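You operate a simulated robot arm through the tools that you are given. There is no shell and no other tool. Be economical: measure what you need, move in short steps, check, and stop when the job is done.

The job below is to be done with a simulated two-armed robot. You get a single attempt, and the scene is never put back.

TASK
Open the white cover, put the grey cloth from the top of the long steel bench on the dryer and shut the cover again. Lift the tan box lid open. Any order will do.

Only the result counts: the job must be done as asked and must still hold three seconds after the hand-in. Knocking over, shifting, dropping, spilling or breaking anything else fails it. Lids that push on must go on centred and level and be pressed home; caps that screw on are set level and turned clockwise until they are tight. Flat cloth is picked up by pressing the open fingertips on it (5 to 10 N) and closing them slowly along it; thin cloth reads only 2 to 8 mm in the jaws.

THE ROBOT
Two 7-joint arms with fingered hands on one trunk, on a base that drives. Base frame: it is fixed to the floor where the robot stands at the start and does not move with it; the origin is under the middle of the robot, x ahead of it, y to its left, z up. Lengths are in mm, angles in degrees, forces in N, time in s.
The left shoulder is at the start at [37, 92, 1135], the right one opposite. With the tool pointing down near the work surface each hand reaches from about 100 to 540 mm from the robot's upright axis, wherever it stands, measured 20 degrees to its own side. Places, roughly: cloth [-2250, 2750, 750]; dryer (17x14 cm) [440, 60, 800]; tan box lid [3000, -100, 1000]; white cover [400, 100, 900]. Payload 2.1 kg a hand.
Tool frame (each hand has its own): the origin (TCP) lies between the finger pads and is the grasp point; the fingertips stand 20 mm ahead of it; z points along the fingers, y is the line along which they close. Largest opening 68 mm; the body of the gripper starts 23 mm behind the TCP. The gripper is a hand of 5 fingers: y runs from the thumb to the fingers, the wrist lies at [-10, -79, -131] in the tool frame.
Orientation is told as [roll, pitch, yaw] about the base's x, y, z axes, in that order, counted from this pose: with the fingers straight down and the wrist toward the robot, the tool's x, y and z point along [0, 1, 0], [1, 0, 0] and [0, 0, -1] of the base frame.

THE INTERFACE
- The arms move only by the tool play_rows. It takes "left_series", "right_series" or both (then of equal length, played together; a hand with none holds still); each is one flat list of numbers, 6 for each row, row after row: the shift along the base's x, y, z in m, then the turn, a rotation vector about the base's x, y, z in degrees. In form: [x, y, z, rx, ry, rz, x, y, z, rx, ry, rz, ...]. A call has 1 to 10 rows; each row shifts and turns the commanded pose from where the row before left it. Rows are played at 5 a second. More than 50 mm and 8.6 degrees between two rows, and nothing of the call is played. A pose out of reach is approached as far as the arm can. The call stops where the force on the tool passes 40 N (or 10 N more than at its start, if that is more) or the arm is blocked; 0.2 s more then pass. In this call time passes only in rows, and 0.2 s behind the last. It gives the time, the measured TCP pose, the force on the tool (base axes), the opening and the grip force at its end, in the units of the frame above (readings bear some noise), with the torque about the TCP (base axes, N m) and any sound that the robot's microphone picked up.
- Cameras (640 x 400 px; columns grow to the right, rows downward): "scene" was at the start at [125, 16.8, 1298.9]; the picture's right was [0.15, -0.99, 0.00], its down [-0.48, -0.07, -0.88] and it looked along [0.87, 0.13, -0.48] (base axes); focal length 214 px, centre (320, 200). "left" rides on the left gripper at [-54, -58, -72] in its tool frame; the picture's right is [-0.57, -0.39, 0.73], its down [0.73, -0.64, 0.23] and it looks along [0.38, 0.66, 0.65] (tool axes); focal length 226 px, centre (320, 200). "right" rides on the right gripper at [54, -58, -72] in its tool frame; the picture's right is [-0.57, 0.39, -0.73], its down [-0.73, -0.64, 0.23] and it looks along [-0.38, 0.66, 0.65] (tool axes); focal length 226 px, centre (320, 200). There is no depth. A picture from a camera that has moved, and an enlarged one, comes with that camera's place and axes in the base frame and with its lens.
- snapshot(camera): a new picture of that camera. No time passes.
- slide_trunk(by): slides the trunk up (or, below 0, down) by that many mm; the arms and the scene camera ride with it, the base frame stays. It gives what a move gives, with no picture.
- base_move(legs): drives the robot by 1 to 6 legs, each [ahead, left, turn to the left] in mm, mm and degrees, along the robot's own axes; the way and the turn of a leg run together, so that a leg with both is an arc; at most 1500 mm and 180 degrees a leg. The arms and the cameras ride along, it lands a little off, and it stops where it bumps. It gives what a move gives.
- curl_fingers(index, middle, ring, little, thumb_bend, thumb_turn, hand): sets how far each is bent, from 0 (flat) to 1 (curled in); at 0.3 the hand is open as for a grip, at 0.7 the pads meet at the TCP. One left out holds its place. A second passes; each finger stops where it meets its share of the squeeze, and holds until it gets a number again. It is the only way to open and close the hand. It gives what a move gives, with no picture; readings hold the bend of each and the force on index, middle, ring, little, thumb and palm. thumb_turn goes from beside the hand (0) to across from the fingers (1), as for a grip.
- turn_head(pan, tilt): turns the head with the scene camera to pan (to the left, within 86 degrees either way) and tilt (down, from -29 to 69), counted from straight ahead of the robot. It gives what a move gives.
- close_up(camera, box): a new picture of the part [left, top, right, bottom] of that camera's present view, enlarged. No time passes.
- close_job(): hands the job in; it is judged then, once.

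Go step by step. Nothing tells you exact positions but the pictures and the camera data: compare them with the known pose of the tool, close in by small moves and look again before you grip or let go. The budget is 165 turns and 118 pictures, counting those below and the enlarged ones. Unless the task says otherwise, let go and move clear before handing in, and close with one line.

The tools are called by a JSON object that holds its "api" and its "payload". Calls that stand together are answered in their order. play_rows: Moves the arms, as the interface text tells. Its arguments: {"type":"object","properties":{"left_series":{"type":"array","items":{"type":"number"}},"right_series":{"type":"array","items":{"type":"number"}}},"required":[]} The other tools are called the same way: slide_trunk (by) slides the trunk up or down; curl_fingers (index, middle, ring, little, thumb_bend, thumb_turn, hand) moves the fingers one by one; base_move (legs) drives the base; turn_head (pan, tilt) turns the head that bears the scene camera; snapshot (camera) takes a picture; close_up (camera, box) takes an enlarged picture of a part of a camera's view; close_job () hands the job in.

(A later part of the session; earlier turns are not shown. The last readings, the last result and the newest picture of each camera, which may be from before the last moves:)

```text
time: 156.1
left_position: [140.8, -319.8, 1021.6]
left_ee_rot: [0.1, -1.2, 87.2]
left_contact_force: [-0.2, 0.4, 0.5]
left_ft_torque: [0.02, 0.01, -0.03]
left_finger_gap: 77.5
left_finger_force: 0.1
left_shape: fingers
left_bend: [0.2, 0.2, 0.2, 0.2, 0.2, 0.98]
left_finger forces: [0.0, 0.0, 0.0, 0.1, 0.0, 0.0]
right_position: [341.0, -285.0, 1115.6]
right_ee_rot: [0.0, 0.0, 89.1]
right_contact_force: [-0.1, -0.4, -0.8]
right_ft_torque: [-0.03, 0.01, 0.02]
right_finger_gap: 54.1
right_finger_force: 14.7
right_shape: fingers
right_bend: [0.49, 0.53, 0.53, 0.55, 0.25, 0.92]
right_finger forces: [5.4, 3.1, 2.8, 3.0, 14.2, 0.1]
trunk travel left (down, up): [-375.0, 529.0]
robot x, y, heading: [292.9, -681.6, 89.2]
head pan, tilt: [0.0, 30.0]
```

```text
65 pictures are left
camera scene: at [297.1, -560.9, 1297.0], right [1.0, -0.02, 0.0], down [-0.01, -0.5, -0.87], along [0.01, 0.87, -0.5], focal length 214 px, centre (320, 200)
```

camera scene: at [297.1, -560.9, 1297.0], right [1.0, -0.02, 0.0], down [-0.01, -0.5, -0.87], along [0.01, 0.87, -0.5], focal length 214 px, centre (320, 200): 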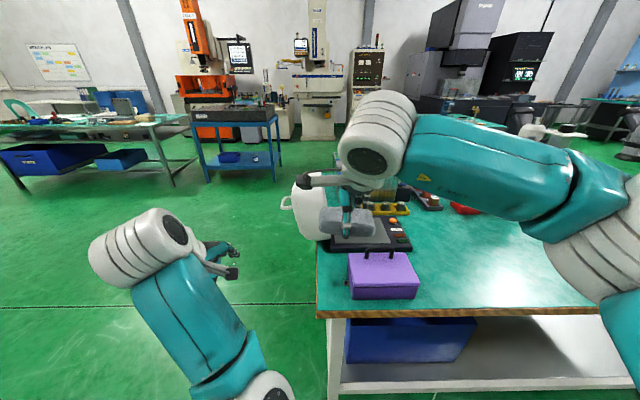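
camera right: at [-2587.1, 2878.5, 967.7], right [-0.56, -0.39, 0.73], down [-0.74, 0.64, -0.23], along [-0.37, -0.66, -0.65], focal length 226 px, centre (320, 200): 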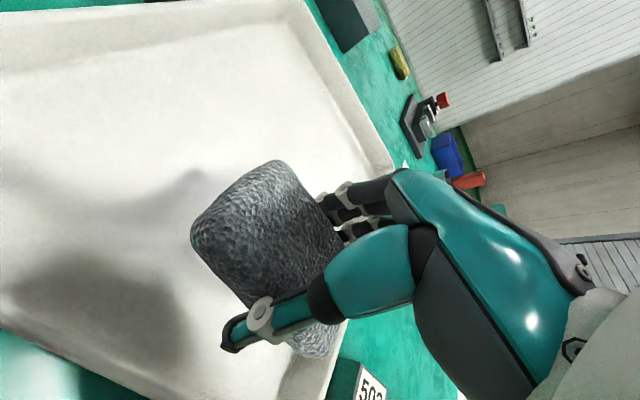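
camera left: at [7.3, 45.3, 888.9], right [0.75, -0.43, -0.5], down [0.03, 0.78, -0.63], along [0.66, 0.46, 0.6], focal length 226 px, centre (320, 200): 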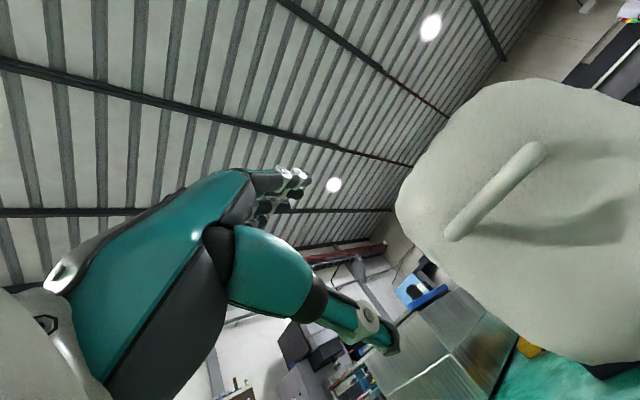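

{"api": "base_move", "payload": {"legs": [[165, -10, 0]]}}

{"api": "snapshot", "payload": {"camera": "scene"}}

{"api": "snapshot", "payload": {"camera": "right"}}

```text
time: 157.6
left_position: [151.4, -156.3, 1020.5]
left_ee_rot: [0.1, -1.1, 87.4]
left_contact_force: [0.8, -0.2, 0.6]
left_ft_torque: [-0.05, 0.0, -0.01]
left_finger_gap: 77.2
left_finger_force: 0.1
left_shape: fingers
left_bend: [0.2, 0.2, 0.2, 0.2, 0.2, 0.98]
left_finger forces: [0.0, 0.0, 0.0, 0.1, 0.0, 0.0]
right_position: [352.5, -121.7, 1116.9]
right_ee_rot: [0.0, 0.0, 89.2]
right_contact_force: [-0.5, 0.5, -0.6]
right_ft_torque: [0.0, -0.02, 0.01]
right_finger_gap: 54.1
right_finger_force: 14.4
right_shape: fingers
right_bend: [0.49, 0.53, 0.53, 0.55, 0.25, 0.92]
right_finger forces: [5.4, 3.1, 2.8, 3.0, 14.1, 0.0]
trunk travel left (down, up): [-375.0, 529.0]
robot x, y, heading: [302.3, -524.0, 89.4]
head pan, tilt: [0.0, 30.0]
```

```text
64 pictures are left
camera scene: at [309.2, -396.7, 1297.0], right [1.0, -0.01, 0.0], down [-0.01, -0.5, -0.87], along [0.01, 0.87, -0.5], focal length 214 px, centre (320, 200)
```

scene: 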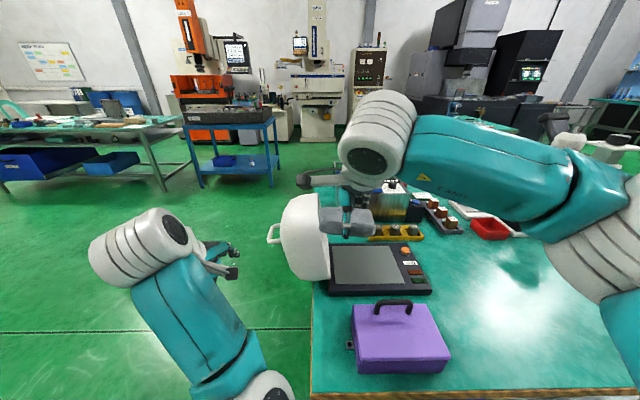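

```text
63 pictures are left
camera right: at [298.6, -180.0, 1187.8], right [0.57, 0.38, 0.73], down [0.72, -0.65, -0.23], along [0.39, 0.66, -0.65], focal length 226 px, centre (320, 200)
```

right: 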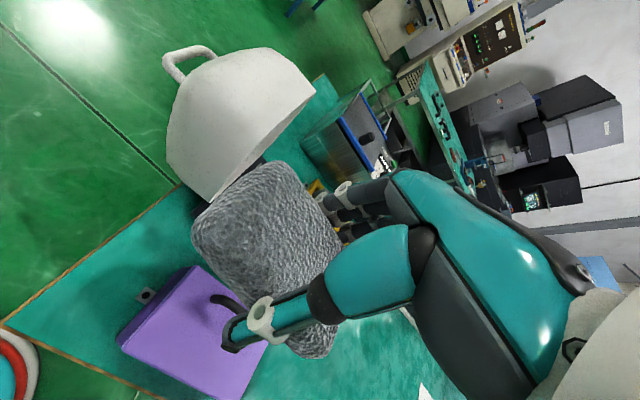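

The dryer plate is centred near [452, 63, 800]. The hood's inner rim is at x≈340, and the purple box is in front with its handle up to about 900. I lower the trunk a bit for reach, then move right and forward above everything.

{"api": "slide_trunk", "payload": {"by": -110}}

{"api": "play_rows", "payload": {"right_series": [0.03, 0, 0, 0, 0, 0, 0.03, 0, 0, 0, 0, 0, 0.03, 0, 0, 0, 0, 0, 0.025, 0.03, 0, 0, 0, 0, 0, 0.04, 0, 0, 0, 0, 0, 0.03, 0, 0, 0, 0, 0, 0.03, 0, 0, 0, 0, 0, 0.03, 0, 0, 0, 0]}}

{"api": "snapshot", "payload": {"camera": "scene"}}

{"api": "snapshot", "payload": {"camera": "right"}}

```text
time: 159.0
left_position: [152.7, -150.7, 895.5]
left_ee_rot: [0.1, 1.3, 87.3]
left_contact_force: [-0.5, 0.1, 0.0]
left_ft_torque: [0.01, 0.0, 0.0]
left_finger_gap: 77.3
left_finger_force: 0.1
left_shape: fingers
left_bend: [0.2, 0.2, 0.2, 0.2, 0.2, 0.98]
left_finger forces: [0.0, 0.0, 0.0, 0.1, 0.1, 0.0]
right_position: [353.1, -122.2, 1007.2]
right_ee_rot: [0.0, 0.0, 89.2]
right_contact_force: [-1.3, 0.0, 0.2]
right_ft_torque: [0.0, 0.02, 0.01]
right_finger_gap: 53.9
right_finger_force: 14.6
right_shape: fingers
right_bend: [0.49, 0.53, 0.53, 0.55, 0.25, 0.92]
right_finger forces: [5.4, 3.2, 2.8, 3.0, 13.9, 0.1]
trunk travel left (down, up): [-265.0, 639.0]
robot x, y, heading: [304.5, -525.9, 89.3]
head pan, tilt: [0.0, 30.0]
```

```text
time: 160.8
left_position: [151.9, -150.4, 894.5]
left_ee_rot: [0.1, 1.5, 87.4]
left_contact_force: [-0.1, 0.2, 1.1]
left_ft_torque: [0.0, 0.01, 0.03]
left_finger_gap: 77.2
left_finger_force: 0.0
left_shape: fingers
left_bend: [0.2, 0.2, 0.2, 0.2, 0.2, 0.98]
left_finger forces: [0.0, 0.1, 0.0, 0.0, 0.1, 0.0]
right_position: [469.0, 10.5, 997.0]
right_ee_rot: [0.0, 0.0, 89.3]
right_contact_force: [0.5, -0.8, -0.1]
right_ft_torque: [0.03, -0.02, 0.04]
right_finger_gap: 53.7
right_finger_force: 13.1
right_shape: fingers
right_bend: [0.49, 0.53, 0.53, 0.55, 0.25, 0.92]
right_finger forces: [5.3, 3.1, 2.7, 2.8, 13.5, 0.0]
right hand out of reach, approached as far as the arm can: row 8
trunk travel left (down, up): [-265.0, 639.0]
robot x, y, heading: [303.0, -524.8, 89.3]
head pan, tilt: [0.0, 30.0]
```

```text
62 pictures are left
camera scene: at [309.3, -380.1, 1186.0], right [1.0, -0.01, 0.0], down [-0.01, -0.5, -0.87], along [0.01, 0.87, -0.5], focal length 214 px, centre (320, 200)
```

scene: 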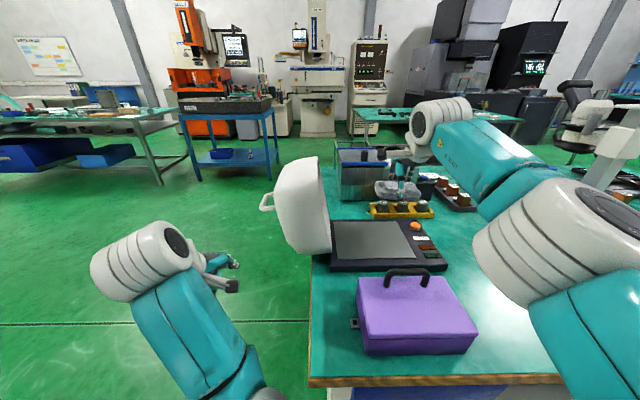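

```text
61 pictures are left
camera right: at [414.7, -48.6, 1069.4], right [0.57, 0.38, 0.73], down [0.73, -0.65, -0.23], along [0.39, 0.66, -0.65], focal length 226 px, centre (320, 200)
```

right: 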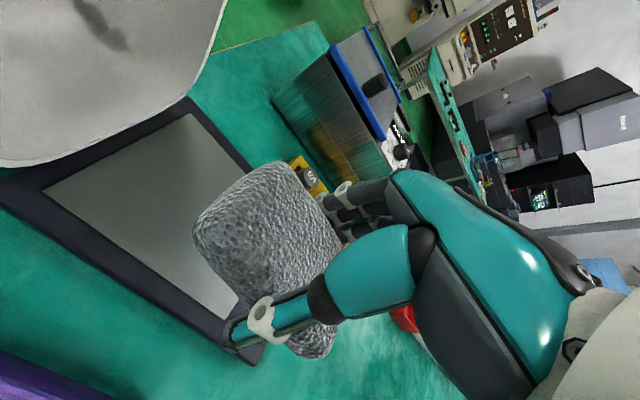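

The arm is almost at its reach. I shift the base a little right and ahead, then go down toward the plate's middle.

{"api": "base_move", "payload": {"legs": [[12, -55, 0]]}}

{"api": "slide_trunk", "payload": {"by": -40}}

{"api": "play_rows", "payload": {"right_series": [-0.03, 0, -0.01, 0, 0, 0, -0.03, 0.005, -0.02, 0, 0, 0, -0.01, 0.01, -0.03, 0, 0, 0, 0, 0.01, -0.02, 0, 0, 0]}}

{"api": "snapshot", "payload": {"camera": "right"}}

{"api": "snapshot", "payload": {"camera": "scene"}}

```text
time: 161.8
left_position: [207.6, -140.6, 894.5]
left_ee_rot: [0.1, 1.4, 87.3]
left_contact_force: [0.1, 0.2, -0.2]
left_ft_torque: [0.02, -0.03, 0.01]
left_finger_gap: 77.2
left_finger_force: 0.1
left_shape: fingers
left_bend: [0.2, 0.2, 0.2, 0.2, 0.2, 0.98]
left_finger forces: [0.0, 0.0, 0.1, 0.0, 0.0, 0.1]
right_position: [524.0, 22.0, 998.0]
right_ee_rot: [0.0, 0.0, 89.2]
right_contact_force: [0.1, 0.2, -0.1]
right_ft_torque: [0.03, 0.02, -0.04]
right_finger_gap: 53.8
right_finger_force: 13.9
right_shape: fingers
right_bend: [0.49, 0.53, 0.53, 0.55, 0.25, 0.92]
right_finger forces: [5.4, 3.2, 2.6, 2.7, 13.4, 0.0]
trunk travel left (down, up): [-265.0, 639.0]
robot x, y, heading: [359.9, -511.5, 89.1]
head pan, tilt: [0.0, 30.0]
```

```text
time: 162.6
left_position: [207.4, -137.5, 848.8]
left_ee_rot: [0.2, 2.1, 87.4]
left_contact_force: [-0.6, -0.3, 0.0]
left_ft_torque: [0.01, 0.0, -0.01]
left_finger_gap: 77.3
left_finger_force: 0.1
left_shape: fingers
left_bend: [0.2, 0.2, 0.2, 0.2, 0.2, 0.98]
left_finger forces: [0.0, 0.0, 0.1, 0.1, 0.0, 0.1]
right_position: [524.1, 21.4, 957.8]
right_ee_rot: [0.1, -0.1, 89.3]
right_contact_force: [-0.1, 0.7, -1.3]
right_ft_torque: [-0.01, 0.02, 0.03]
right_finger_gap: 53.9
right_finger_force: 13.5
right_shape: fingers
right_bend: [0.49, 0.53, 0.54, 0.55, 0.25, 0.92]
right_finger forces: [5.2, 3.1, 2.7, 2.8, 13.5, 0.0]
trunk travel left (down, up): [-225.0, 679.0]
robot x, y, heading: [359.5, -511.3, 89.3]
head pan, tilt: [0.0, 30.0]
```

```text
time: 163.6
left_position: [206.8, -136.6, 848.8]
left_ee_rot: [0.0, 2.2, 87.4]
left_contact_force: [0.7, -0.5, 0.3]
left_ft_torque: [-0.01, 0.0, -0.03]
left_finger_gap: 77.1
left_finger_force: 0.0
left_shape: fingers
left_bend: [0.2, 0.2, 0.2, 0.2, 0.2, 0.98]
left_finger forces: [0.1, 0.0, 0.0, 0.0, 0.0, 0.1]
right_position: [454.8, 38.8, 885.9]
right_ee_rot: [0.0, -0.1, 89.2]
right_contact_force: [0.2, 0.3, -0.2]
right_ft_torque: [0.0, 0.0, -0.02]
right_finger_gap: 53.8
right_finger_force: 13.5
right_shape: fingers
right_bend: [0.49, 0.54, 0.54, 0.56, 0.26, 0.92]
right_finger forces: [5.2, 3.1, 2.5, 2.7, 13.2, 0.1]
right hand out of reach, approached as far as the arm can: row 4
trunk travel left (down, up): [-225.0, 679.0]
robot x, y, heading: [358.9, -508.0, 89.4]
head pan, tilt: [0.0, 30.0]
```

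```text
60 pictures are left
camera right: at [400.1, -20.4, 958.7], right [0.57, 0.38, 0.73], down [0.72, -0.65, -0.23], along [0.39, 0.66, -0.65], focal length 226 px, centre (320, 200)
```

right: 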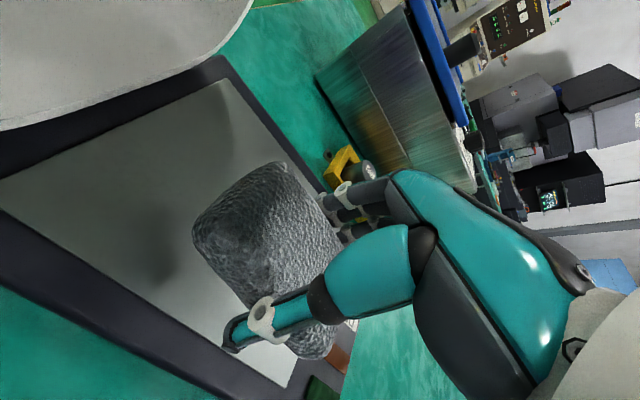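

```text
59 pictures are left
camera scene: at [364.6, -361.4, 1145.5], right [1.0, -0.01, 0.0], down [-0.01, -0.5, -0.87], along [0.01, 0.87, -0.5], focal length 214 px, centre (320, 200)
```

scene: 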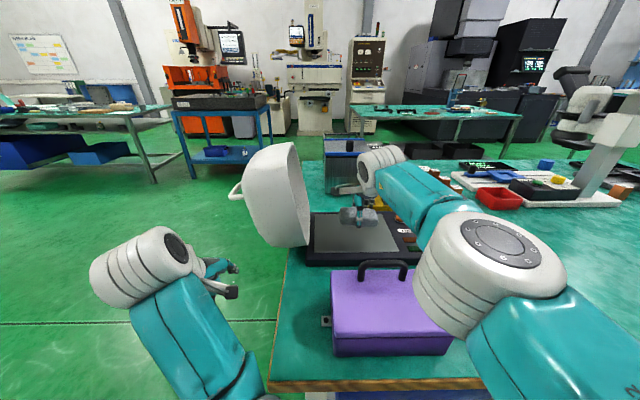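

The cloth is over the plate. I lower in small rows, watching the force.

{"api": "play_rows", "payload": {"right_series": [0, 0, -0.012, 0, 0, 0, 0, 0, -0.012, 0, 0, 0, 0, 0, -0.01, 0, 0, 0]}}

{"api": "close_up", "payload": {"camera": "scene", "box": [230, 140, 470, 290]}}

```text
time: 164.4
left_position: [207.2, -137.9, 849.0]
left_ee_rot: [0.1, 2.1, 87.4]
left_contact_force: [-0.6, 0.1, 0.3]
left_ft_torque: [-0.01, 0.02, -0.01]
left_finger_gap: 77.5
left_finger_force: 0.1
left_shape: fingers
left_bend: [0.2, 0.2, 0.2, 0.2, 0.2, 0.98]
left_finger forces: [0.0, 0.0, 0.0, 0.1, 0.1, 0.0]
right_position: [455.2, 38.5, 853.5]
right_ee_rot: [-0.1, 0.0, 89.3]
right_contact_force: [0.0, -0.9, 0.1]
right_ft_torque: [-0.02, 0.02, 0.01]
right_finger_gap: 53.5
right_finger_force: 13.4
right_shape: fingers
right_bend: [0.49, 0.54, 0.54, 0.56, 0.26, 0.92]
right_finger forces: [5.2, 3.0, 2.6, 2.7, 13.3, 0.0]
trunk travel left (down, up): [-225.0, 679.0]
robot x, y, heading: [359.9, -509.1, 89.0]
head pan, tilt: [0.0, 30.0]
```

```text
2.67 times, centred on (350, 215) of scene
camera zoom: at [364.6, -361.4, 1145.5], right [1.0, -0.01, 0.0], down [-0.01, -0.5, -0.87], along [0.01, 0.87, -0.5], focal length 572 px, centre (240, 160)
```

zoom: 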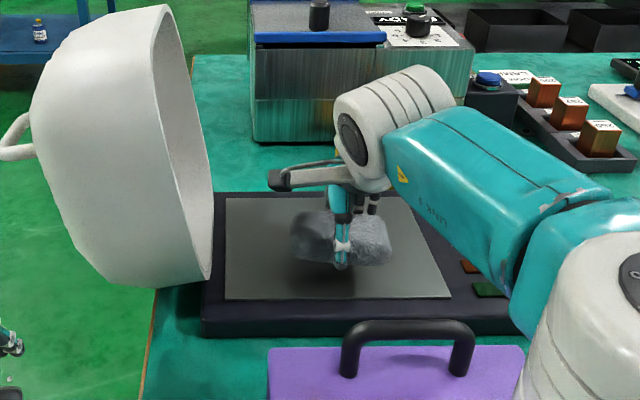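

{"api": "play_rows", "payload": {"right_series": [0, 0, -0.006, 0, 0, 0, 0, 0, -0.005, 0, 0, 0, 0, 0, -0.005, 0, 0, 0]}}

{"api": "close_up", "payload": {"camera": "scene", "box": [300, 180, 420, 280]}}

```text
time: 165.2
left_position: [207.4, -137.7, 850.1]
left_ee_rot: [0.1, 2.1, 87.4]
left_contact_force: [-0.4, -0.4, 0.6]
left_ft_torque: [0.03, 0.01, -0.01]
left_finger_gap: 77.3
left_finger_force: 0.0
left_shape: fingers
left_bend: [0.2, 0.2, 0.2, 0.2, 0.2, 0.98]
left_finger forces: [0.1, 0.0, 0.0, 0.0, 0.0, 0.0]
right_position: [454.8, 38.2, 836.5]
right_ee_rot: [0.0, 0.0, 89.2]
right_contact_force: [-0.2, 0.2, -0.5]
right_ft_torque: [-0.03, -0.01, -0.02]
right_finger_gap: 53.6
right_finger_force: 13.2
right_shape: fingers
right_bend: [0.49, 0.54, 0.54, 0.56, 0.26, 0.92]
right_finger forces: [5.2, 3.0, 2.6, 2.7, 13.4, 0.0]
trunk travel left (down, up): [-225.0, 679.0]
robot x, y, heading: [360.0, -507.3, 89.3]
head pan, tilt: [0.0, 30.0]
```

```text
4.00 times, centred on (360, 230) of scene
camera zoom: at [364.6, -361.4, 1145.5], right [1.0, -0.01, 0.0], down [-0.01, -0.5, -0.87], along [0.01, 0.87, -0.5], focal length 858 px, centre (160, 80)
```

zoom: 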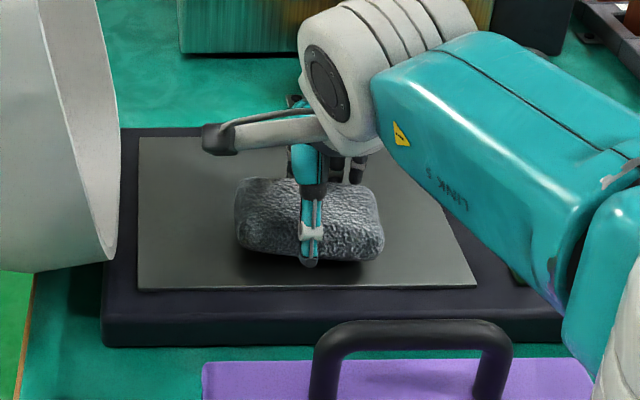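

{"api": "play_rows", "payload": {"right_series": [0, 0, -0.004, 0, 0, 0, 0, 0, -0.004, 0, 0, 0]}}

{"api": "play_rows", "payload": {"right_series": [0, 0, -0.004, 0, 0, 0]}}

```text
time: 165.8
left_position: [207.0, -138.9, 850.6]
left_ee_rot: [0.1, 2.0, 87.4]
left_contact_force: [-0.1, 0.7, -0.6]
left_ft_torque: [0.02, 0.0, 0.0]
left_finger_gap: 77.3
left_finger_force: 0.0
left_shape: fingers
left_bend: [0.2, 0.2, 0.2, 0.2, 0.2, 0.98]
left_finger forces: [0.0, 0.0, 0.1, 0.0, 0.0, 0.0]
right_position: [454.7, 36.8, 831.2]
right_ee_rot: [0.0, -0.2, 89.3]
right_contact_force: [-1.4, -1.8, 15.6]
right_ft_torque: [0.26, -0.14, -0.01]
right_finger_gap: 54.1
right_finger_force: 16.2
right_shape: fingers
right_bend: [0.49, 0.53, 0.53, 0.56, 0.24, 0.92]
right_finger forces: [5.1, 4.1, 3.4, 2.6, 17.4, 0.0]
trunk travel left (down, up): [-225.0, 679.0]
robot x, y, heading: [361.7, -514.6, 89.4]
head pan, tilt: [0.0, 30.0]
```

```text
time: 166.2
left_position: [207.2, -138.8, 850.7]
left_ee_rot: [0.1, 1.9, 87.3]
left_contact_force: [0.1, 0.5, 1.3]
left_ft_torque: [-0.03, -0.01, -0.03]
left_finger_gap: 77.6
left_finger_force: 0.0
left_shape: fingers
left_bend: [0.2, 0.2, 0.2, 0.2, 0.2, 0.98]
left_finger forces: [0.1, 0.0, 0.0, 0.0, 0.0, 0.1]
right_position: [455.1, 36.5, 829.7]
right_ee_rot: [-0.1, -0.6, 89.2]
right_contact_force: [0.2, 2.2, 37.9]
right_ft_torque: [0.04, -0.16, 0.06]
right_finger_gap: 55.1
right_finger_force: 23.2
right_shape: fingers
right_bend: [0.48, 0.51, 0.53, 0.56, 0.2, 0.92]
right_finger forces: [6.0, 11.8, 3.5, 3.5, 22.7, 0.0]
trunk travel left (down, up): [-225.0, 679.0]
robot x, y, heading: [358.0, -514.8, 89.1]
head pan, tilt: [0.0, 30.0]
```

It is down on the plate. I relieve the pressure and release.

{"api": "play_rows", "payload": {"right_series": [0, 0, 0.006, 0, 0, 0]}}

{"api": "curl_fingers", "payload": {"hand": "right", "index": 0.22, "middle": 0.22, "ring": 0.22, "little": 0.22, "thumb_bend": 0.2}}

{"api": "play_rows", "payload": {"right_series": [0, 0, 0.02, 0, 0, 0, 0, 0, 0.03, 0, 0, 0, 0, 0, 0.04, 0, 0, 0, 0, 0, 0.04, 0, 0, 0]}}

{"api": "snapshot", "payload": {"camera": "right"}}

{"api": "close_up", "payload": {"camera": "scene", "box": [230, 140, 470, 290]}}

```text
time: 166.6
left_position: [207.8, -138.8, 849.4]
left_ee_rot: [0.1, 2.0, 87.4]
left_contact_force: [0.0, 0.9, -0.4]
left_ft_torque: [0.01, 0.0, -0.04]
left_finger_gap: 77.3
left_finger_force: 0.1
left_shape: fingers
left_bend: [0.2, 0.2, 0.2, 0.2, 0.2, 0.98]
left_finger forces: [0.1, 0.0, 0.0, 0.1, 0.0, 0.0]
right_position: [454.9, 36.8, 829.7]
right_ee_rot: [0.0, 0.1, 89.2]
right_contact_force: [-1.8, 0.8, 15.4]
right_ft_torque: [0.05, -0.02, 0.04]
right_finger_gap: 55.2
right_finger_force: 16.3
right_shape: fingers
right_bend: [0.48, 0.52, 0.53, 0.56, 0.22, 0.92]
right_finger forces: [5.3, 4.1, 3.2, 2.9, 17.1, 0.0]
trunk travel left (down, up): [-225.0, 679.0]
robot x, y, heading: [359.4, -510.9, 89.3]
head pan, tilt: [0.0, 30.0]
```

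```text
time: 167.6
left_position: [207.4, -137.2, 849.3]
left_ee_rot: [0.2, 2.2, 87.4]
left_contact_force: [0.4, -0.5, 0.2]
left_ft_torque: [0.04, 0.02, 0.03]
left_finger_gap: 77.3
left_finger_force: 0.0
left_shape: fingers
left_bend: [0.2, 0.2, 0.2, 0.2, 0.2, 0.98]
left_finger forces: [0.1, 0.1, 0.0, 0.1, 0.0, 0.0]
right_position: [456.9, 38.6, 831.2]
right_ee_rot: [0.0, 0.0, 89.2]
right_contact_force: [0.7, -0.6, -0.2]
right_ft_torque: [0.03, 0.0, 0.02]
right_finger_gap: 75.9
right_finger_force: 0.3
right_shape: fingers
right_bend: [0.22, 0.22, 0.22, 0.22, 0.19, 0.98]
right_finger forces: [0.0, 0.0, 0.1, 0.0, 0.0, 0.0]
trunk travel left (down, up): [-225.0, 679.0]
robot x, y, heading: [359.3, -510.9, 89.3]
head pan, tilt: [0.0, 30.0]
```

```text
time: 168.6
left_position: [207.7, -137.7, 851.0]
left_ee_rot: [0.2, 2.0, 87.4]
left_contact_force: [-0.4, 0.2, 0.3]
left_ft_torque: [-0.01, -0.03, 0.0]
left_finger_gap: 77.5
left_finger_force: 0.2
left_shape: fingers
left_bend: [0.2, 0.2, 0.2, 0.2, 0.2, 0.98]
left_finger forces: [0.1, 0.0, 0.1, 0.0, 0.0, 0.0]
right_position: [457.6, 31.3, 937.8]
right_ee_rot: [0.0, 0.1, 89.2]
right_contact_force: [0.5, -0.9, 0.0]
right_ft_torque: [0.01, 0.03, -0.02]
right_finger_gap: 75.7
right_finger_force: 0.0
right_shape: fingers
right_bend: [0.22, 0.22, 0.22, 0.22, 0.2, 0.98]
right_finger forces: [0.0, 0.0, 0.0, 0.1, 0.0, 0.0]
right hand out of reach, approached as far as the arm can: row 3, 4
trunk travel left (down, up): [-225.0, 679.0]
robot x, y, heading: [355.0, -514.9, 89.0]
head pan, tilt: [0.0, 30.0]
```

```text
56 pictures are left
camera right: at [403.7, -27.3, 1009.1], right [0.57, 0.38, 0.73], down [0.72, -0.65, -0.23], along [0.39, 0.66, -0.65], focal length 226 px, centre (320, 200)
```

right: 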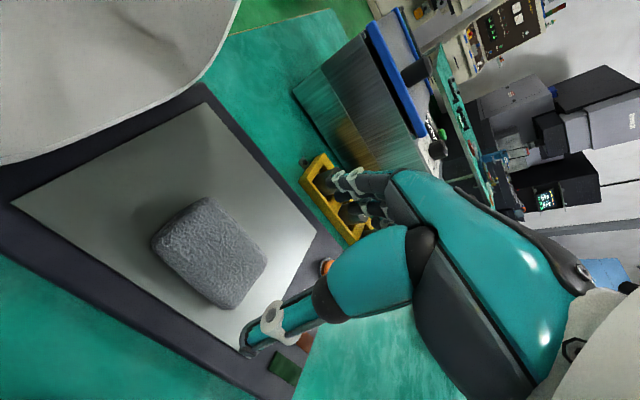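

```text
2.67 times, centred on (350, 215) of scene
camera zoom: at [365.0, -361.2, 1145.5], right [1.0, -0.01, 0.0], down [-0.01, -0.5, -0.87], along [0.01, 0.87, -0.5], focal length 572 px, centre (240, 160)
```

zoom: 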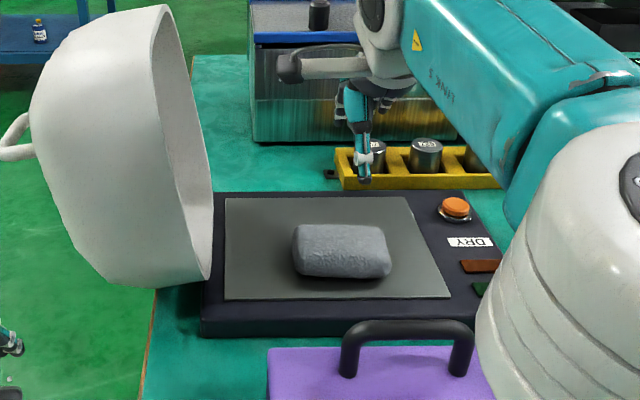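

The cloth lies well on the dryer plate. Next I withdraw, raise the trunk again, and drive round to the front to shut the cover with the left hand on its handle.

{"api": "slide_trunk", "payload": {"by": 150}}

{"api": "play_rows", "payload": {"right_series": [0, -0.04, 0.01, 0, 0, 0, 0, -0.04, 0.02, 0, 0, 0, 0, -0.04, 0.02, 0, 0, 0, 0.0, -0.04, 0.02, 0, 0, 0, 0, -0.02, 0.02, 0, 0, 0]}}

{"api": "base_move", "payload": {"legs": [[-260, 0, 0], [0, 0, -90], [-800, 0, 0], [0, 700, 0]]}}

{"api": "turn_head", "payload": {"pan": 0, "tilt": 35}}

{"api": "snapshot", "payload": {"camera": "scene"}}

```text
time: 170.3
left_position: [207.5, -136.6, 999.2]
left_ee_rot: [0.1, 2.0, 87.2]
left_contact_force: [0.2, 0.2, -0.5]
left_ft_torque: [0.0, 0.01, 0.01]
left_finger_gap: 77.4
left_finger_force: 0.0
left_shape: fingers
left_bend: [0.2, 0.2, 0.2, 0.2, 0.2, 0.98]
left_finger forces: [0.0, 0.1, 0.1, 0.0, 0.0, 0.0]
right_position: [457.0, 16.2, 1120.8]
right_ee_rot: [0.0, -4.0, 89.1]
right_contact_force: [0.8, -0.7, 0.3]
right_ft_torque: [0.02, 0.0, -0.02]
right_finger_gap: 75.5
right_finger_force: 0.1
right_shape: fingers
right_bend: [0.22, 0.22, 0.22, 0.22, 0.2, 0.98]
right_finger forces: [0.0, 0.0, 0.0, 0.1, 0.1, 0.0]
trunk travel left (down, up): [-375.0, 529.0]
robot x, y, heading: [359.7, -512.6, 89.1]
head pan, tilt: [0.0, 30.0]
```

```text
time: 171.5
left_position: [207.2, -138.1, 998.4]
left_ee_rot: [0.1, 2.1, 87.3]
left_contact_force: [-0.5, 0.0, 0.0]
left_ft_torque: [0.01, -0.01, 0.01]
left_finger_gap: 77.2
left_finger_force: 0.1
left_shape: fingers
left_bend: [0.2, 0.2, 0.2, 0.2, 0.2, 0.98]
left_finger forces: [0.0, 0.0, 0.1, 0.0, 0.0, 0.1]
right_position: [456.0, -2.8, 1141.8]
right_ee_rot: [0.0, -4.0, 89.2]
right_contact_force: [1.1, 0.0, 0.0]
right_ft_torque: [0.0, 0.02, 0.01]
right_finger_gap: 75.7
right_finger_force: 0.0
right_shape: fingers
right_bend: [0.22, 0.22, 0.22, 0.22, 0.2, 0.98]
right_finger forces: [0.0, 0.0, 0.1, 0.1, 0.0, 0.0]
right hand out of reach, approached as far as the arm can: row 1, 2, 3, 4
trunk travel left (down, up): [-375.0, 529.0]
robot x, y, heading: [362.3, -512.4, 89.2]
head pan, tilt: [0.0, 30.0]
```

```text
time: 184.6
left_position: [-64.9, 91.7, 999.8]
left_ee_rot: [0.0, 2.1, -2.2]
left_contact_force: [0.1, 0.2, 0.1]
left_ft_torque: [0.02, 0.0, -0.01]
left_finger_gap: 77.2
left_finger_force: 0.1
left_shape: fingers
left_bend: [0.2, 0.2, 0.2, 0.2, 0.2, 0.98]
left_finger forces: [0.1, 0.1, 0.1, 0.0, 0.0, 0.1]
right_position: [69.9, -157.3, 1141.9]
right_ee_rot: [0.1, -4.0, -0.4]
right_contact_force: [-0.1, -1.1, 0.2]
right_ft_torque: [-0.01, 0.08, -0.03]
right_finger_gap: 75.8
right_finger_force: 0.1
right_shape: fingers
right_bend: [0.22, 0.22, 0.22, 0.22, 0.2, 0.98]
right_finger forces: [0.0, 0.0, 0.1, 0.0, 0.1, 0.1]
trunk travel left (down, up): [-375.0, 529.0]
robot x, y, heading: [-435.7, -63.9, -0.4]
head pan, tilt: [0.0, 30.0]
```

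```text
time: 185.2
left_position: [-64.7, 92.3, 999.5]
left_ee_rot: [0.2, 2.0, -2.2]
left_contact_force: [0.0, 0.1, 0.2]
left_ft_torque: [-0.02, -0.01, 0.05]
left_finger_gap: 77.2
left_finger_force: 0.0
left_shape: fingers
left_bend: [0.2, 0.2, 0.2, 0.2, 0.2, 0.98]
left_finger forces: [0.0, 0.0, 0.0, 0.0, 0.2, 0.0]
right_position: [71.3, -157.0, 1142.5]
right_ee_rot: [0.1, -4.0, -0.5]
right_contact_force: [0.3, 1.0, -0.1]
right_ft_torque: [0.0, -0.01, 0.05]
right_finger_gap: 75.7
right_finger_force: 0.1
right_shape: fingers
right_bend: [0.22, 0.22, 0.22, 0.22, 0.2, 0.98]
right_finger forces: [0.0, 0.0, 0.1, 0.0, 0.0, 0.0]
trunk travel left (down, up): [-375.0, 529.0]
robot x, y, heading: [-439.2, -64.6, -0.5]
head pan, tilt: [0.0, 35.0]
```

```text
54 pictures are left
camera scene: at [-314.2, -61.4, 1289.3], right [-0.01, -1.0, 0.0], down [-0.57, 0.0, -0.82], along [0.82, -0.01, -0.57], focal length 214 px, centre (320, 200)
```

scene: 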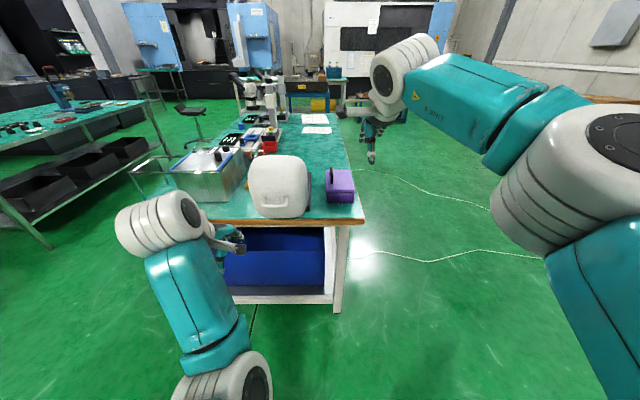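

I turn the left hand to point forward (fingers above, thumb below) and move the right hand aside.

{"api": "play_rows", "payload": {"left_series": [-0.005, -0.003, -0.006, 0, -8.5, 0, -0.005, -0.003, -0.006, 0, -8.5, 0, -0.005, -0.003, -0.006, 0, -8.5, 0, -0.005, -0.003, -0.006, 0, -8.5, 0, -0.005, -0.003, -0.006, 0, -8.5, 0, -0.005, -0.003, -0.006, 0, -8.5, 0, -0.005, -0.003, -0.006, 0, -8.5, 0, -0.005, -0.003, -0.006, 0, -8.5, 0, -0.005, -0.003, -0.006, 0, -8.5, 0, -0.005, -0.003, -0.006, 0, -8.5, 0], "right_series": [-0.02, -0.015, 0, 0, 0, 0, -0.02, -0.015, 0, 0, 0, 0, -0.02, -0.015, 0, 0, 0, 0, -0.02, -0.015, 0, 0, 0, 0, -0.02, -0.015, 0, 0, 0, 0, -0.02, -0.015, 0, 0, 0, 0, -0.02, -0.015, 0, 0, 0, 0, -0.02, -0.015, 0, 0, 0, 0, -0.02, -0.015, 0, 0, 0, 0, -0.02, -0.015, 0, 0, 0, 0]}}

{"api": "base_move", "payload": {"legs": [[200, 0, 0]]}}

{"api": "snapshot", "payload": {"camera": "scene"}}

{"api": "snapshot", "payload": {"camera": "left"}}

```text
time: 186.4
left_position: [-57.8, 76.4, 1048.4]
left_ee_rot: [1.3, -50.6, -2.1]
left_contact_force: [0.3, 0.7, -0.2]
left_ft_torque: [0.0, -0.04, 0.04]
left_finger_gap: 77.3
left_finger_force: 0.0
left_shape: fingers
left_bend: [0.2, 0.2, 0.2, 0.2, 0.2, 0.98]
left_finger forces: [0.0, 0.0, 0.0, 0.1, 0.1, 0.1]
right_position: [-21.8, -226.7, 1143.4]
right_ee_rot: [0.0, -4.0, -0.4]
right_contact_force: [-0.1, 0.1, 0.1]
right_ft_torque: [-0.02, 0.0, -0.04]
right_finger_gap: 75.4
right_finger_force: 0.0
right_shape: fingers
right_bend: [0.22, 0.22, 0.22, 0.22, 0.2, 0.98]
right_finger forces: [0.0, 0.0, 0.0, 0.0, 0.0, 0.0]
trunk travel left (down, up): [-375.0, 529.0]
robot x, y, heading: [-437.7, -65.0, -0.4]
head pan, tilt: [0.0, 35.0]
stopped in row 5 (left hand): the arm was blocked; the commanded pose is now the measured one
```

```text
time: 188.0
left_position: [142.5, 74.7, 1049.4]
left_ee_rot: [1.2, -50.6, -2.3]
left_contact_force: [0.8, 0.0, 0.0]
left_ft_torque: [-0.03, -0.03, 0.01]
left_finger_gap: 77.1
left_finger_force: 0.2
left_shape: fingers
left_bend: [0.2, 0.2, 0.2, 0.2, 0.2, 0.98]
left_finger forces: [0.0, 0.0, 0.1, 0.0, 0.1, 0.0]
right_position: [178.1, -228.7, 1143.2]
right_ee_rot: [0.0, -3.9, -0.6]
right_contact_force: [-1.0, 0.9, -0.1]
right_ft_torque: [0.02, 0.02, 0.0]
right_finger_gap: 75.7
right_finger_force: 0.1
right_shape: fingers
right_bend: [0.22, 0.22, 0.22, 0.22, 0.2, 0.98]
right_finger forces: [0.0, 0.1, 0.0, 0.0, 0.1, 0.0]
trunk travel left (down, up): [-375.0, 529.0]
robot x, y, heading: [-239.0, -61.1, -0.4]
head pan, tilt: [0.0, 35.0]
```

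```text
53 pictures are left
camera scene: at [-114.3, -63.4, 1289.2], right [-0.01, -1.0, 0.0], down [-0.57, 0.01, -0.82], along [0.82, -0.01, -0.57], focal length 214 px, centre (320, 200)
```

scene: 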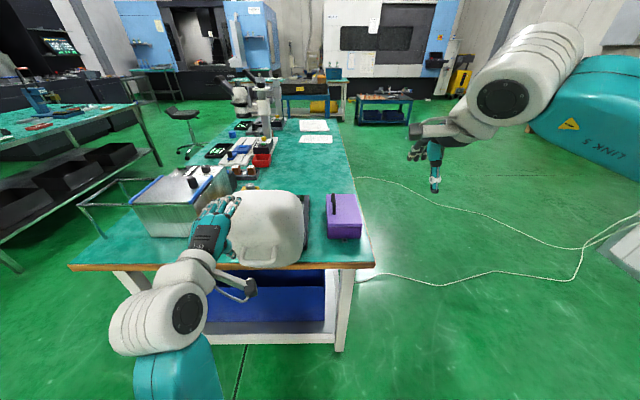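

```text
52 pictures are left
camera left: at [49.5, 21.9, 1049.1], right [0.3, -0.56, -0.77], down [-0.21, 0.75, -0.63], along [0.93, 0.35, 0.11], focal length 226 px, centre (320, 200)
```

left: 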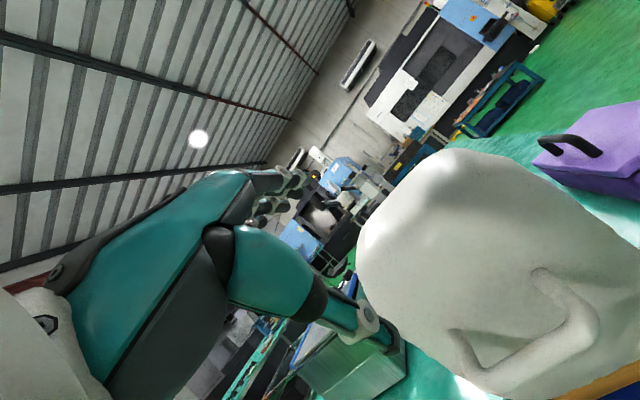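

The arm blocks near pitch −50°, and that angle is good enough to hook the bar from above and behind. I locate the bar precisely.

{"api": "close_up", "payload": {"camera": "scene", "box": [190, 180, 330, 280]}}

```text
4.00 times, centred on (260, 230) of scene
camera zoom: at [-114.3, -63.4, 1289.2], right [-0.01, -1.0, 0.0], down [-0.57, 0.01, -0.82], along [0.82, -0.01, -0.57], focal length 858 px, centre (560, 80)
```

zoom: 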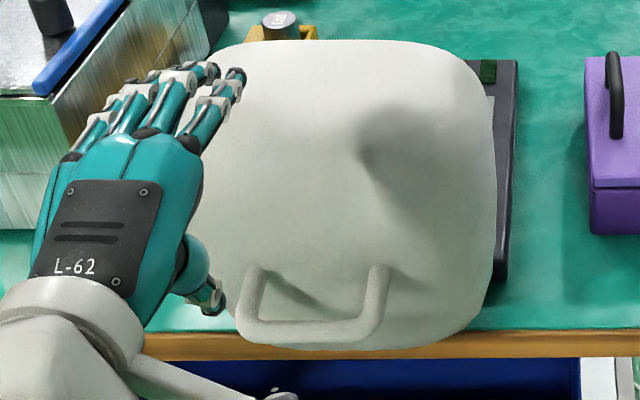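

The bar is at about [197, 68, 908]. I partly close the fingers, bring the hand behind it along the approach line, and look.

{"api": "curl_fingers", "payload": {"hand": "left", "index": 0.36, "middle": 0.36, "ring": 0.36, "little": 0.36, "thumb_bend": 0.3}}

{"api": "play_rows", "payload": {"left_series": [0, -0.003, -0.03, 0, 0, 0, 0, -0.003, -0.03, 0, 0, 0, 0, -0.002, -0.03, 0, 0, 0]}}

{"api": "snapshot", "payload": {"camera": "left"}}

{"api": "close_up", "payload": {"camera": "scene", "box": [190, 180, 330, 280]}}

```text
time: 189.0
left_position: [143.7, 74.2, 1050.2]
left_ee_rot: [1.2, -50.6, -2.3]
left_contact_force: [0.3, 0.9, 0.4]
left_ft_torque: [-0.01, 0.01, -0.03]
left_finger_gap: 58.0
left_finger_force: 0.1
left_shape: fingers
left_bend: [0.36, 0.36, 0.36, 0.36, 0.3, 0.98]
left_finger forces: [0.1, 0.1, 0.0, 0.0, 0.0, 0.0]
right_position: [179.9, -228.0, 1143.3]
right_ee_rot: [0.1, -4.0, -0.6]
right_contact_force: [0.9, 0.3, 0.7]
right_ft_torque: [-0.01, 0.02, -0.04]
right_finger_gap: 75.4
right_finger_force: 0.0
right_shape: fingers
right_bend: [0.22, 0.22, 0.22, 0.22, 0.2, 0.98]
right_finger forces: [0.0, 0.1, 0.0, 0.0, 0.1, 0.0]
trunk travel left (down, up): [-375.0, 529.0]
robot x, y, heading: [-235.6, -64.1, -0.4]
head pan, tilt: [0.0, 35.0]
```

```text
time: 189.8
left_position: [142.0, 66.7, 958.8]
left_ee_rot: [1.4, -50.7, -2.6]
left_contact_force: [0.0, 0.0, 0.2]
left_ft_torque: [0.03, -0.02, -0.01]
left_finger_gap: 57.8
left_finger_force: 0.1
left_shape: fingers
left_bend: [0.36, 0.36, 0.36, 0.36, 0.3, 0.98]
left_finger forces: [0.0, 0.0, 0.0, 0.0, 0.1, 0.0]
right_position: [176.9, -227.8, 1143.2]
right_ee_rot: [-0.1, -3.9, -0.6]
right_contact_force: [-0.4, -0.4, -0.1]
right_ft_torque: [0.03, 0.02, -0.02]
right_finger_gap: 75.6
right_finger_force: 0.0
right_shape: fingers
right_bend: [0.22, 0.22, 0.22, 0.22, 0.2, 0.98]
right_finger forces: [0.0, 0.0, 0.0, 0.1, 0.0, 0.0]
trunk travel left (down, up): [-375.0, 529.0]
robot x, y, heading: [-238.4, -63.6, -0.3]
head pan, tilt: [0.0, 35.0]
```

```text
50 pictures are left
camera left: at [48.2, 14.6, 958.2], right [0.3, -0.56, -0.77], down [-0.21, 0.75, -0.63], along [0.93, 0.35, 0.11], focal length 226 px, centre (320, 200)
```

left: 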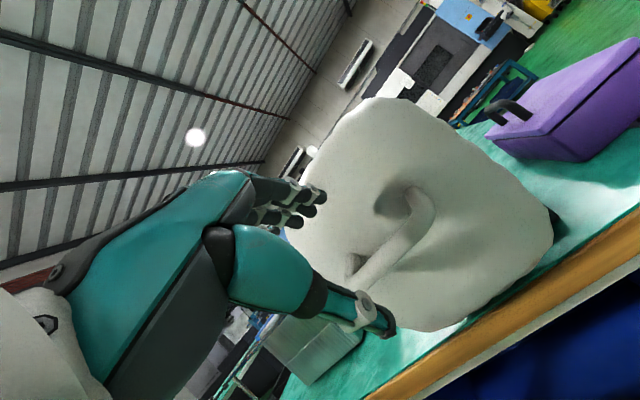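

```text
4.00 times, centred on (260, 230) of scene
camera zoom: at [-114.8, -63.3, 1289.3], right [-0.01, -1.0, 0.0], down [-0.57, 0.01, -0.82], along [0.82, -0.01, -0.57], focal length 858 px, centre (560, 80)
```

zoom: 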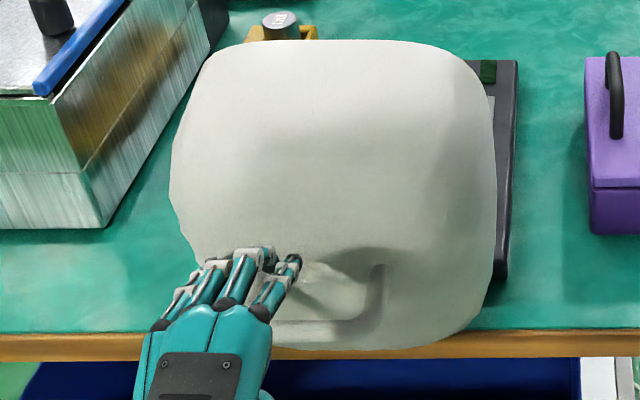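

Well aligned. I advance along the finger direction.

{"api": "play_rows", "payload": {"left_series": [0.0076, 0, -0.0068, 0, 0, 0, 0.0076, 0, -0.0068, 0, 0, 0, 0.0076, 0, -0.0068, 0, 0, 0, 0.0076, 0, -0.0068, 0, 0, 0, 0.0076, 0, -0.0068, 0, 0, 0]}}

{"api": "snapshot", "payload": {"camera": "left"}}

{"api": "close_up", "payload": {"camera": "scene", "box": [190, 180, 330, 280]}}

```text
time: 191.0
left_position: [181.9, 67.3, 925.4]
left_ee_rot: [1.3, -50.6, -2.3]
left_contact_force: [-1.8, 0.3, -0.2]
left_ft_torque: [0.01, -0.01, -0.03]
left_finger_gap: 57.0
left_finger_force: 1.0
left_shape: fingers
left_bend: [0.37, 0.37, 0.36, 0.36, 0.3, 0.98]
left_finger forces: [1.2, 0.7, 0.0, 0.0, 0.1, 0.0]
right_position: [178.8, -227.9, 1142.5]
right_ee_rot: [0.0, -4.0, -0.6]
right_contact_force: [0.4, 0.3, -0.2]
right_ft_torque: [0.0, 0.0, -0.01]
right_finger_gap: 75.6
right_finger_force: 0.0
right_shape: fingers
right_bend: [0.22, 0.22, 0.22, 0.22, 0.2, 0.98]
right_finger forces: [0.0, 0.0, 0.0, 0.0, 0.0, 0.0]
trunk travel left (down, up): [-375.0, 529.0]
robot x, y, heading: [-236.5, -64.8, -0.5]
head pan, tilt: [0.0, 35.0]
```

```text
48 pictures are left
camera left: at [87.5, 14.2, 924.7], right [0.3, -0.56, -0.77], down [-0.21, 0.75, -0.63], along [0.93, 0.35, 0.11], focal length 226 px, centre (320, 200)
```

left: 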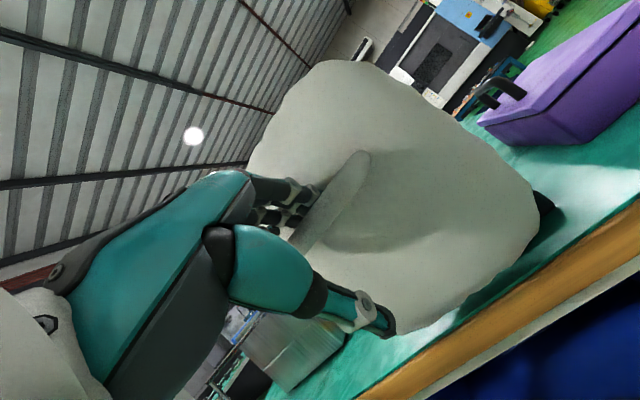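

```text
4.00 times, centred on (260, 230) of scene
camera zoom: at [-114.8, -63.3, 1289.3], right [-0.01, -1.0, 0.0], down [-0.57, 0.01, -0.82], along [0.82, -0.01, -0.57], focal length 858 px, centre (560, 80)
```

zoom: 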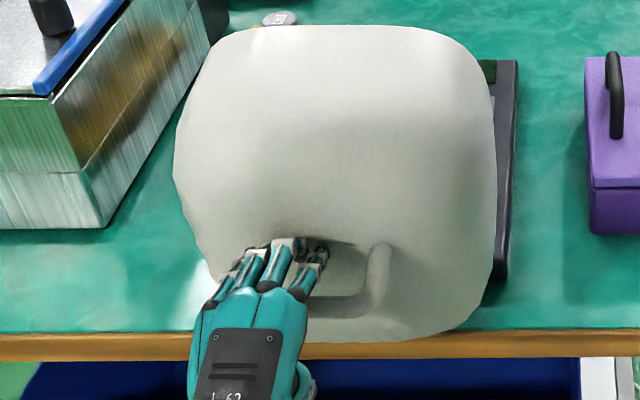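

The fingertips touch the hood and the bar is at the TCP. I close around it.

{"api": "curl_fingers", "payload": {"hand": "left", "index": 0.7, "middle": 0.7, "ring": 0.7, "little": 0.7, "thumb_bend": 0.7}}

{"api": "snapshot", "payload": {"camera": "left"}}

```text
time: 192.0
left_position: [181.1, 67.4, 924.9]
left_ee_rot: [1.3, -50.6, -2.4]
left_contact_force: [-1.3, -0.2, 3.8]
left_ft_torque: [0.2, -0.11, -0.02]
left_finger_gap: 0.2
left_finger_force: 5.0
left_shape: fingers
left_bend: [0.7, 0.7, 0.7, 0.63, 0.65, 0.98]
left_finger forces: [0.1, 0.0, 0.0, 6.2, 2.8, 0.1]
right_position: [178.3, -228.4, 1143.5]
right_ee_rot: [0.1, -4.0, -0.6]
right_contact_force: [0.1, -0.1, 0.5]
right_ft_torque: [-0.04, 0.01, 0.04]
right_finger_gap: 75.8
right_finger_force: 0.1
right_shape: fingers
right_bend: [0.22, 0.22, 0.22, 0.22, 0.2, 0.98]
right_finger forces: [0.1, 0.0, 0.0, 0.1, 0.0, 0.1]
trunk travel left (down, up): [-375.0, 529.0]
robot x, y, heading: [-236.4, -66.2, -0.6]
head pan, tilt: [0.0, 35.0]
```

```text
46 pictures are left
camera left: at [87.6, 14.2, 925.1], right [0.3, -0.56, -0.77], down [-0.21, 0.75, -0.63], along [0.93, 0.35, 0.11], focal length 226 px, centre (320, 200)
```

left: 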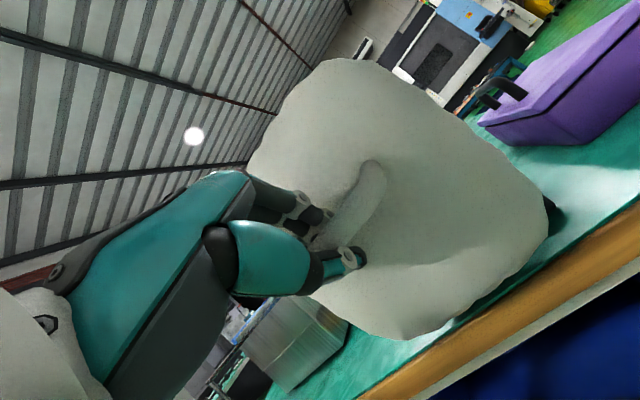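

The bar is caged. I push the hood along the closing arc.

{"api": "play_rows", "payload": {"left_series": [0.0078, 0, 0.0107, 0, 1.5, 0, 0.0085, 0, 0.0102, 0, 1.5, 0, 0.0092, 0, 0.0096, 0, 1.5, 0, 0.0099, 0, 0.0089, 0, 1.5, 0]}}

{"api": "snapshot", "payload": {"camera": "left"}}

{"api": "snapshot", "payload": {"camera": "scene"}}

```text
time: 193.0
left_position: [215.5, 67.0, 966.1]
left_ee_rot: [0.8, -44.6, -2.1]
left_contact_force: [-1.3, 1.3, -1.9]
left_ft_torque: [0.02, -0.02, -0.02]
left_finger_gap: 0.4
left_finger_force: 2.5
left_shape: fingers
left_bend: [0.7, 0.7, 0.7, 0.68, 0.65, 0.98]
left_finger forces: [0.0, 0.1, 0.0, 1.5, 2.9, 0.0]
right_position: [178.5, -227.7, 1142.4]
right_ee_rot: [0.1, -4.0, -0.5]
right_contact_force: [0.2, 0.4, 0.0]
right_ft_torque: [-0.01, 0.0, 0.01]
right_finger_gap: 75.7
right_finger_force: 0.1
right_shape: fingers
right_bend: [0.22, 0.22, 0.22, 0.22, 0.2, 0.98]
right_finger forces: [0.0, 0.1, 0.1, 0.1, 0.1, 0.0]
trunk travel left (down, up): [-375.0, 529.0]
robot x, y, heading: [-237.0, -64.0, -0.4]
head pan, tilt: [0.0, 35.0]
```

```text
45 pictures are left
camera left: at [123.5, 13.9, 974.7], right [0.22, -0.56, -0.8], down [-0.28, 0.75, -0.61], along [0.94, 0.35, 0.01], focal length 226 px, centre (320, 200)
```

left: 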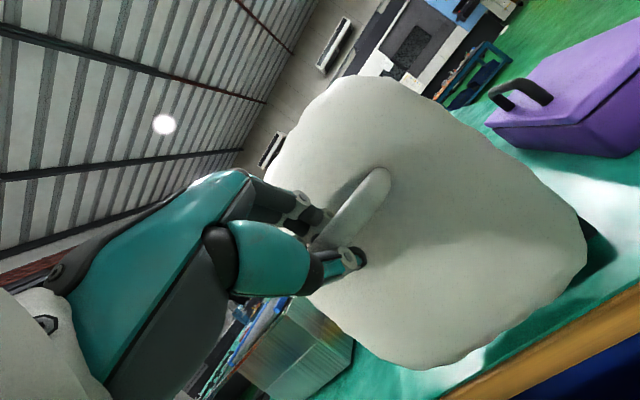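

```text
44 pictures are left
camera scene: at [-114.5, -63.3, 1289.2], right [-0.01, -1.0, 0.0], down [-0.57, 0.01, -0.82], along [0.82, -0.01, -0.57], focal length 214 px, centre (320, 200)
```

scene: 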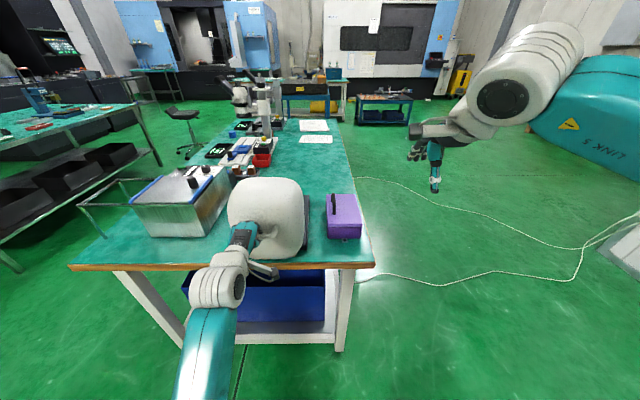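

It follows. I continue to near the top of the arc with the arm, then use the base for the horizontal stretch.

{"api": "play_rows", "payload": {"left_series": [0.0104, 0, 0.0083, 0, 1.5, 0, 0.011, 0, 0.0075, 0, 1.5, 0, 0.0115, 0, 0.0068, 0, 1.5, 0, 0.0119, 0, 0.0059, 0, 1.5, 0, 0.0123, 0, 0.0051, 0, 1.5, 0]}}

{"api": "base_move", "payload": {"legs": [[50, 0, 0]]}}

{"api": "snapshot", "payload": {"camera": "left"}}

{"api": "snapshot", "payload": {"camera": "scene"}}

```text
time: 194.2
left_position: [273.4, 65.9, 998.5]
left_ee_rot: [0.5, -37.1, -2.0]
left_contact_force: [-1.2, 1.1, -0.8]
left_ft_torque: [-0.03, 0.03, -0.07]
left_finger_gap: 0.0
left_finger_force: 0.8
left_shape: fingers
left_bend: [0.7, 0.7, 0.7, 0.69, 0.67, 0.98]
left_finger forces: [0.0, 0.0, 0.0, 0.9, 1.6, 0.1]
right_position: [178.7, -228.2, 1143.1]
right_ee_rot: [0.1, -3.9, -0.6]
right_contact_force: [0.2, 0.1, 0.3]
right_ft_torque: [-0.02, 0.02, -0.02]
right_finger_gap: 75.7
right_finger_force: 0.1
right_shape: fingers
right_bend: [0.22, 0.22, 0.22, 0.22, 0.2, 0.98]
right_finger forces: [0.1, 0.0, 0.0, 0.0, 0.0, 0.1]
trunk travel left (down, up): [-375.0, 529.0]
robot x, y, heading: [-234.4, -64.4, -0.4]
head pan, tilt: [0.0, 35.0]
```

```text
time: 195.1
left_position: [322.4, 64.3, 997.4]
left_ee_rot: [0.6, -37.1, -1.9]
left_contact_force: [-1.0, -0.6, 0.6]
left_ft_torque: [0.04, 0.0, -0.01]
left_finger_gap: 0.1
left_finger_force: 0.6
left_shape: fingers
left_bend: [0.7, 0.7, 0.7, 0.7, 0.69, 0.98]
left_finger forces: [0.2, 0.0, 0.1, 1.0, 0.3, 0.1]
right_position: [227.8, -229.3, 1142.8]
right_ee_rot: [0.0, -4.0, -0.7]
right_contact_force: [-0.1, 0.1, 0.4]
right_ft_torque: [0.04, 0.01, 0.0]
right_finger_gap: 75.6
right_finger_force: 0.0
right_shape: fingers
right_bend: [0.22, 0.22, 0.22, 0.22, 0.2, 0.98]
right_finger forces: [0.1, 0.1, 0.0, 0.0, 0.0, 0.0]
trunk travel left (down, up): [-375.0, 529.0]
robot x, y, heading: [-188.5, -62.5, -0.9]
head pan, tilt: [0.0, 35.0]
```

```text
43 pictures are left
camera left: at [232.6, 12.6, 1019.3], right [0.12, -0.56, -0.82], down [-0.35, 0.75, -0.56], along [0.93, 0.35, -0.11], focal length 226 px, centre (320, 200)
```

left: 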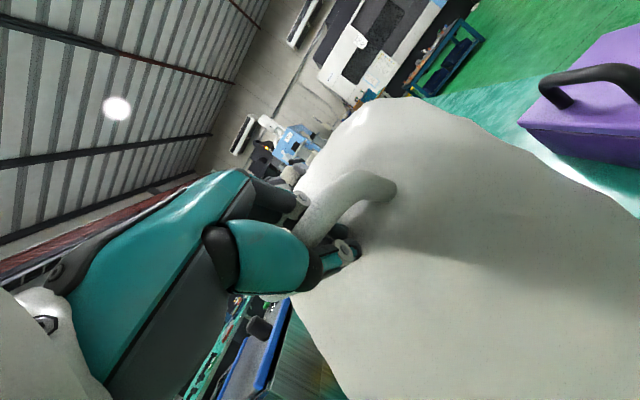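

```text
42 pictures are left
camera scene: at [-64.4, -64.1, 1289.2], right [-0.01, -1.0, 0.0], down [-0.57, 0.01, -0.82], along [0.82, -0.01, -0.57], focal length 214 px, centre (320, 200)
```

scene: 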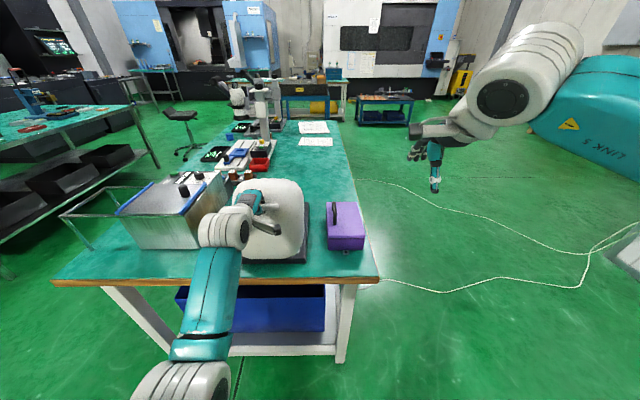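

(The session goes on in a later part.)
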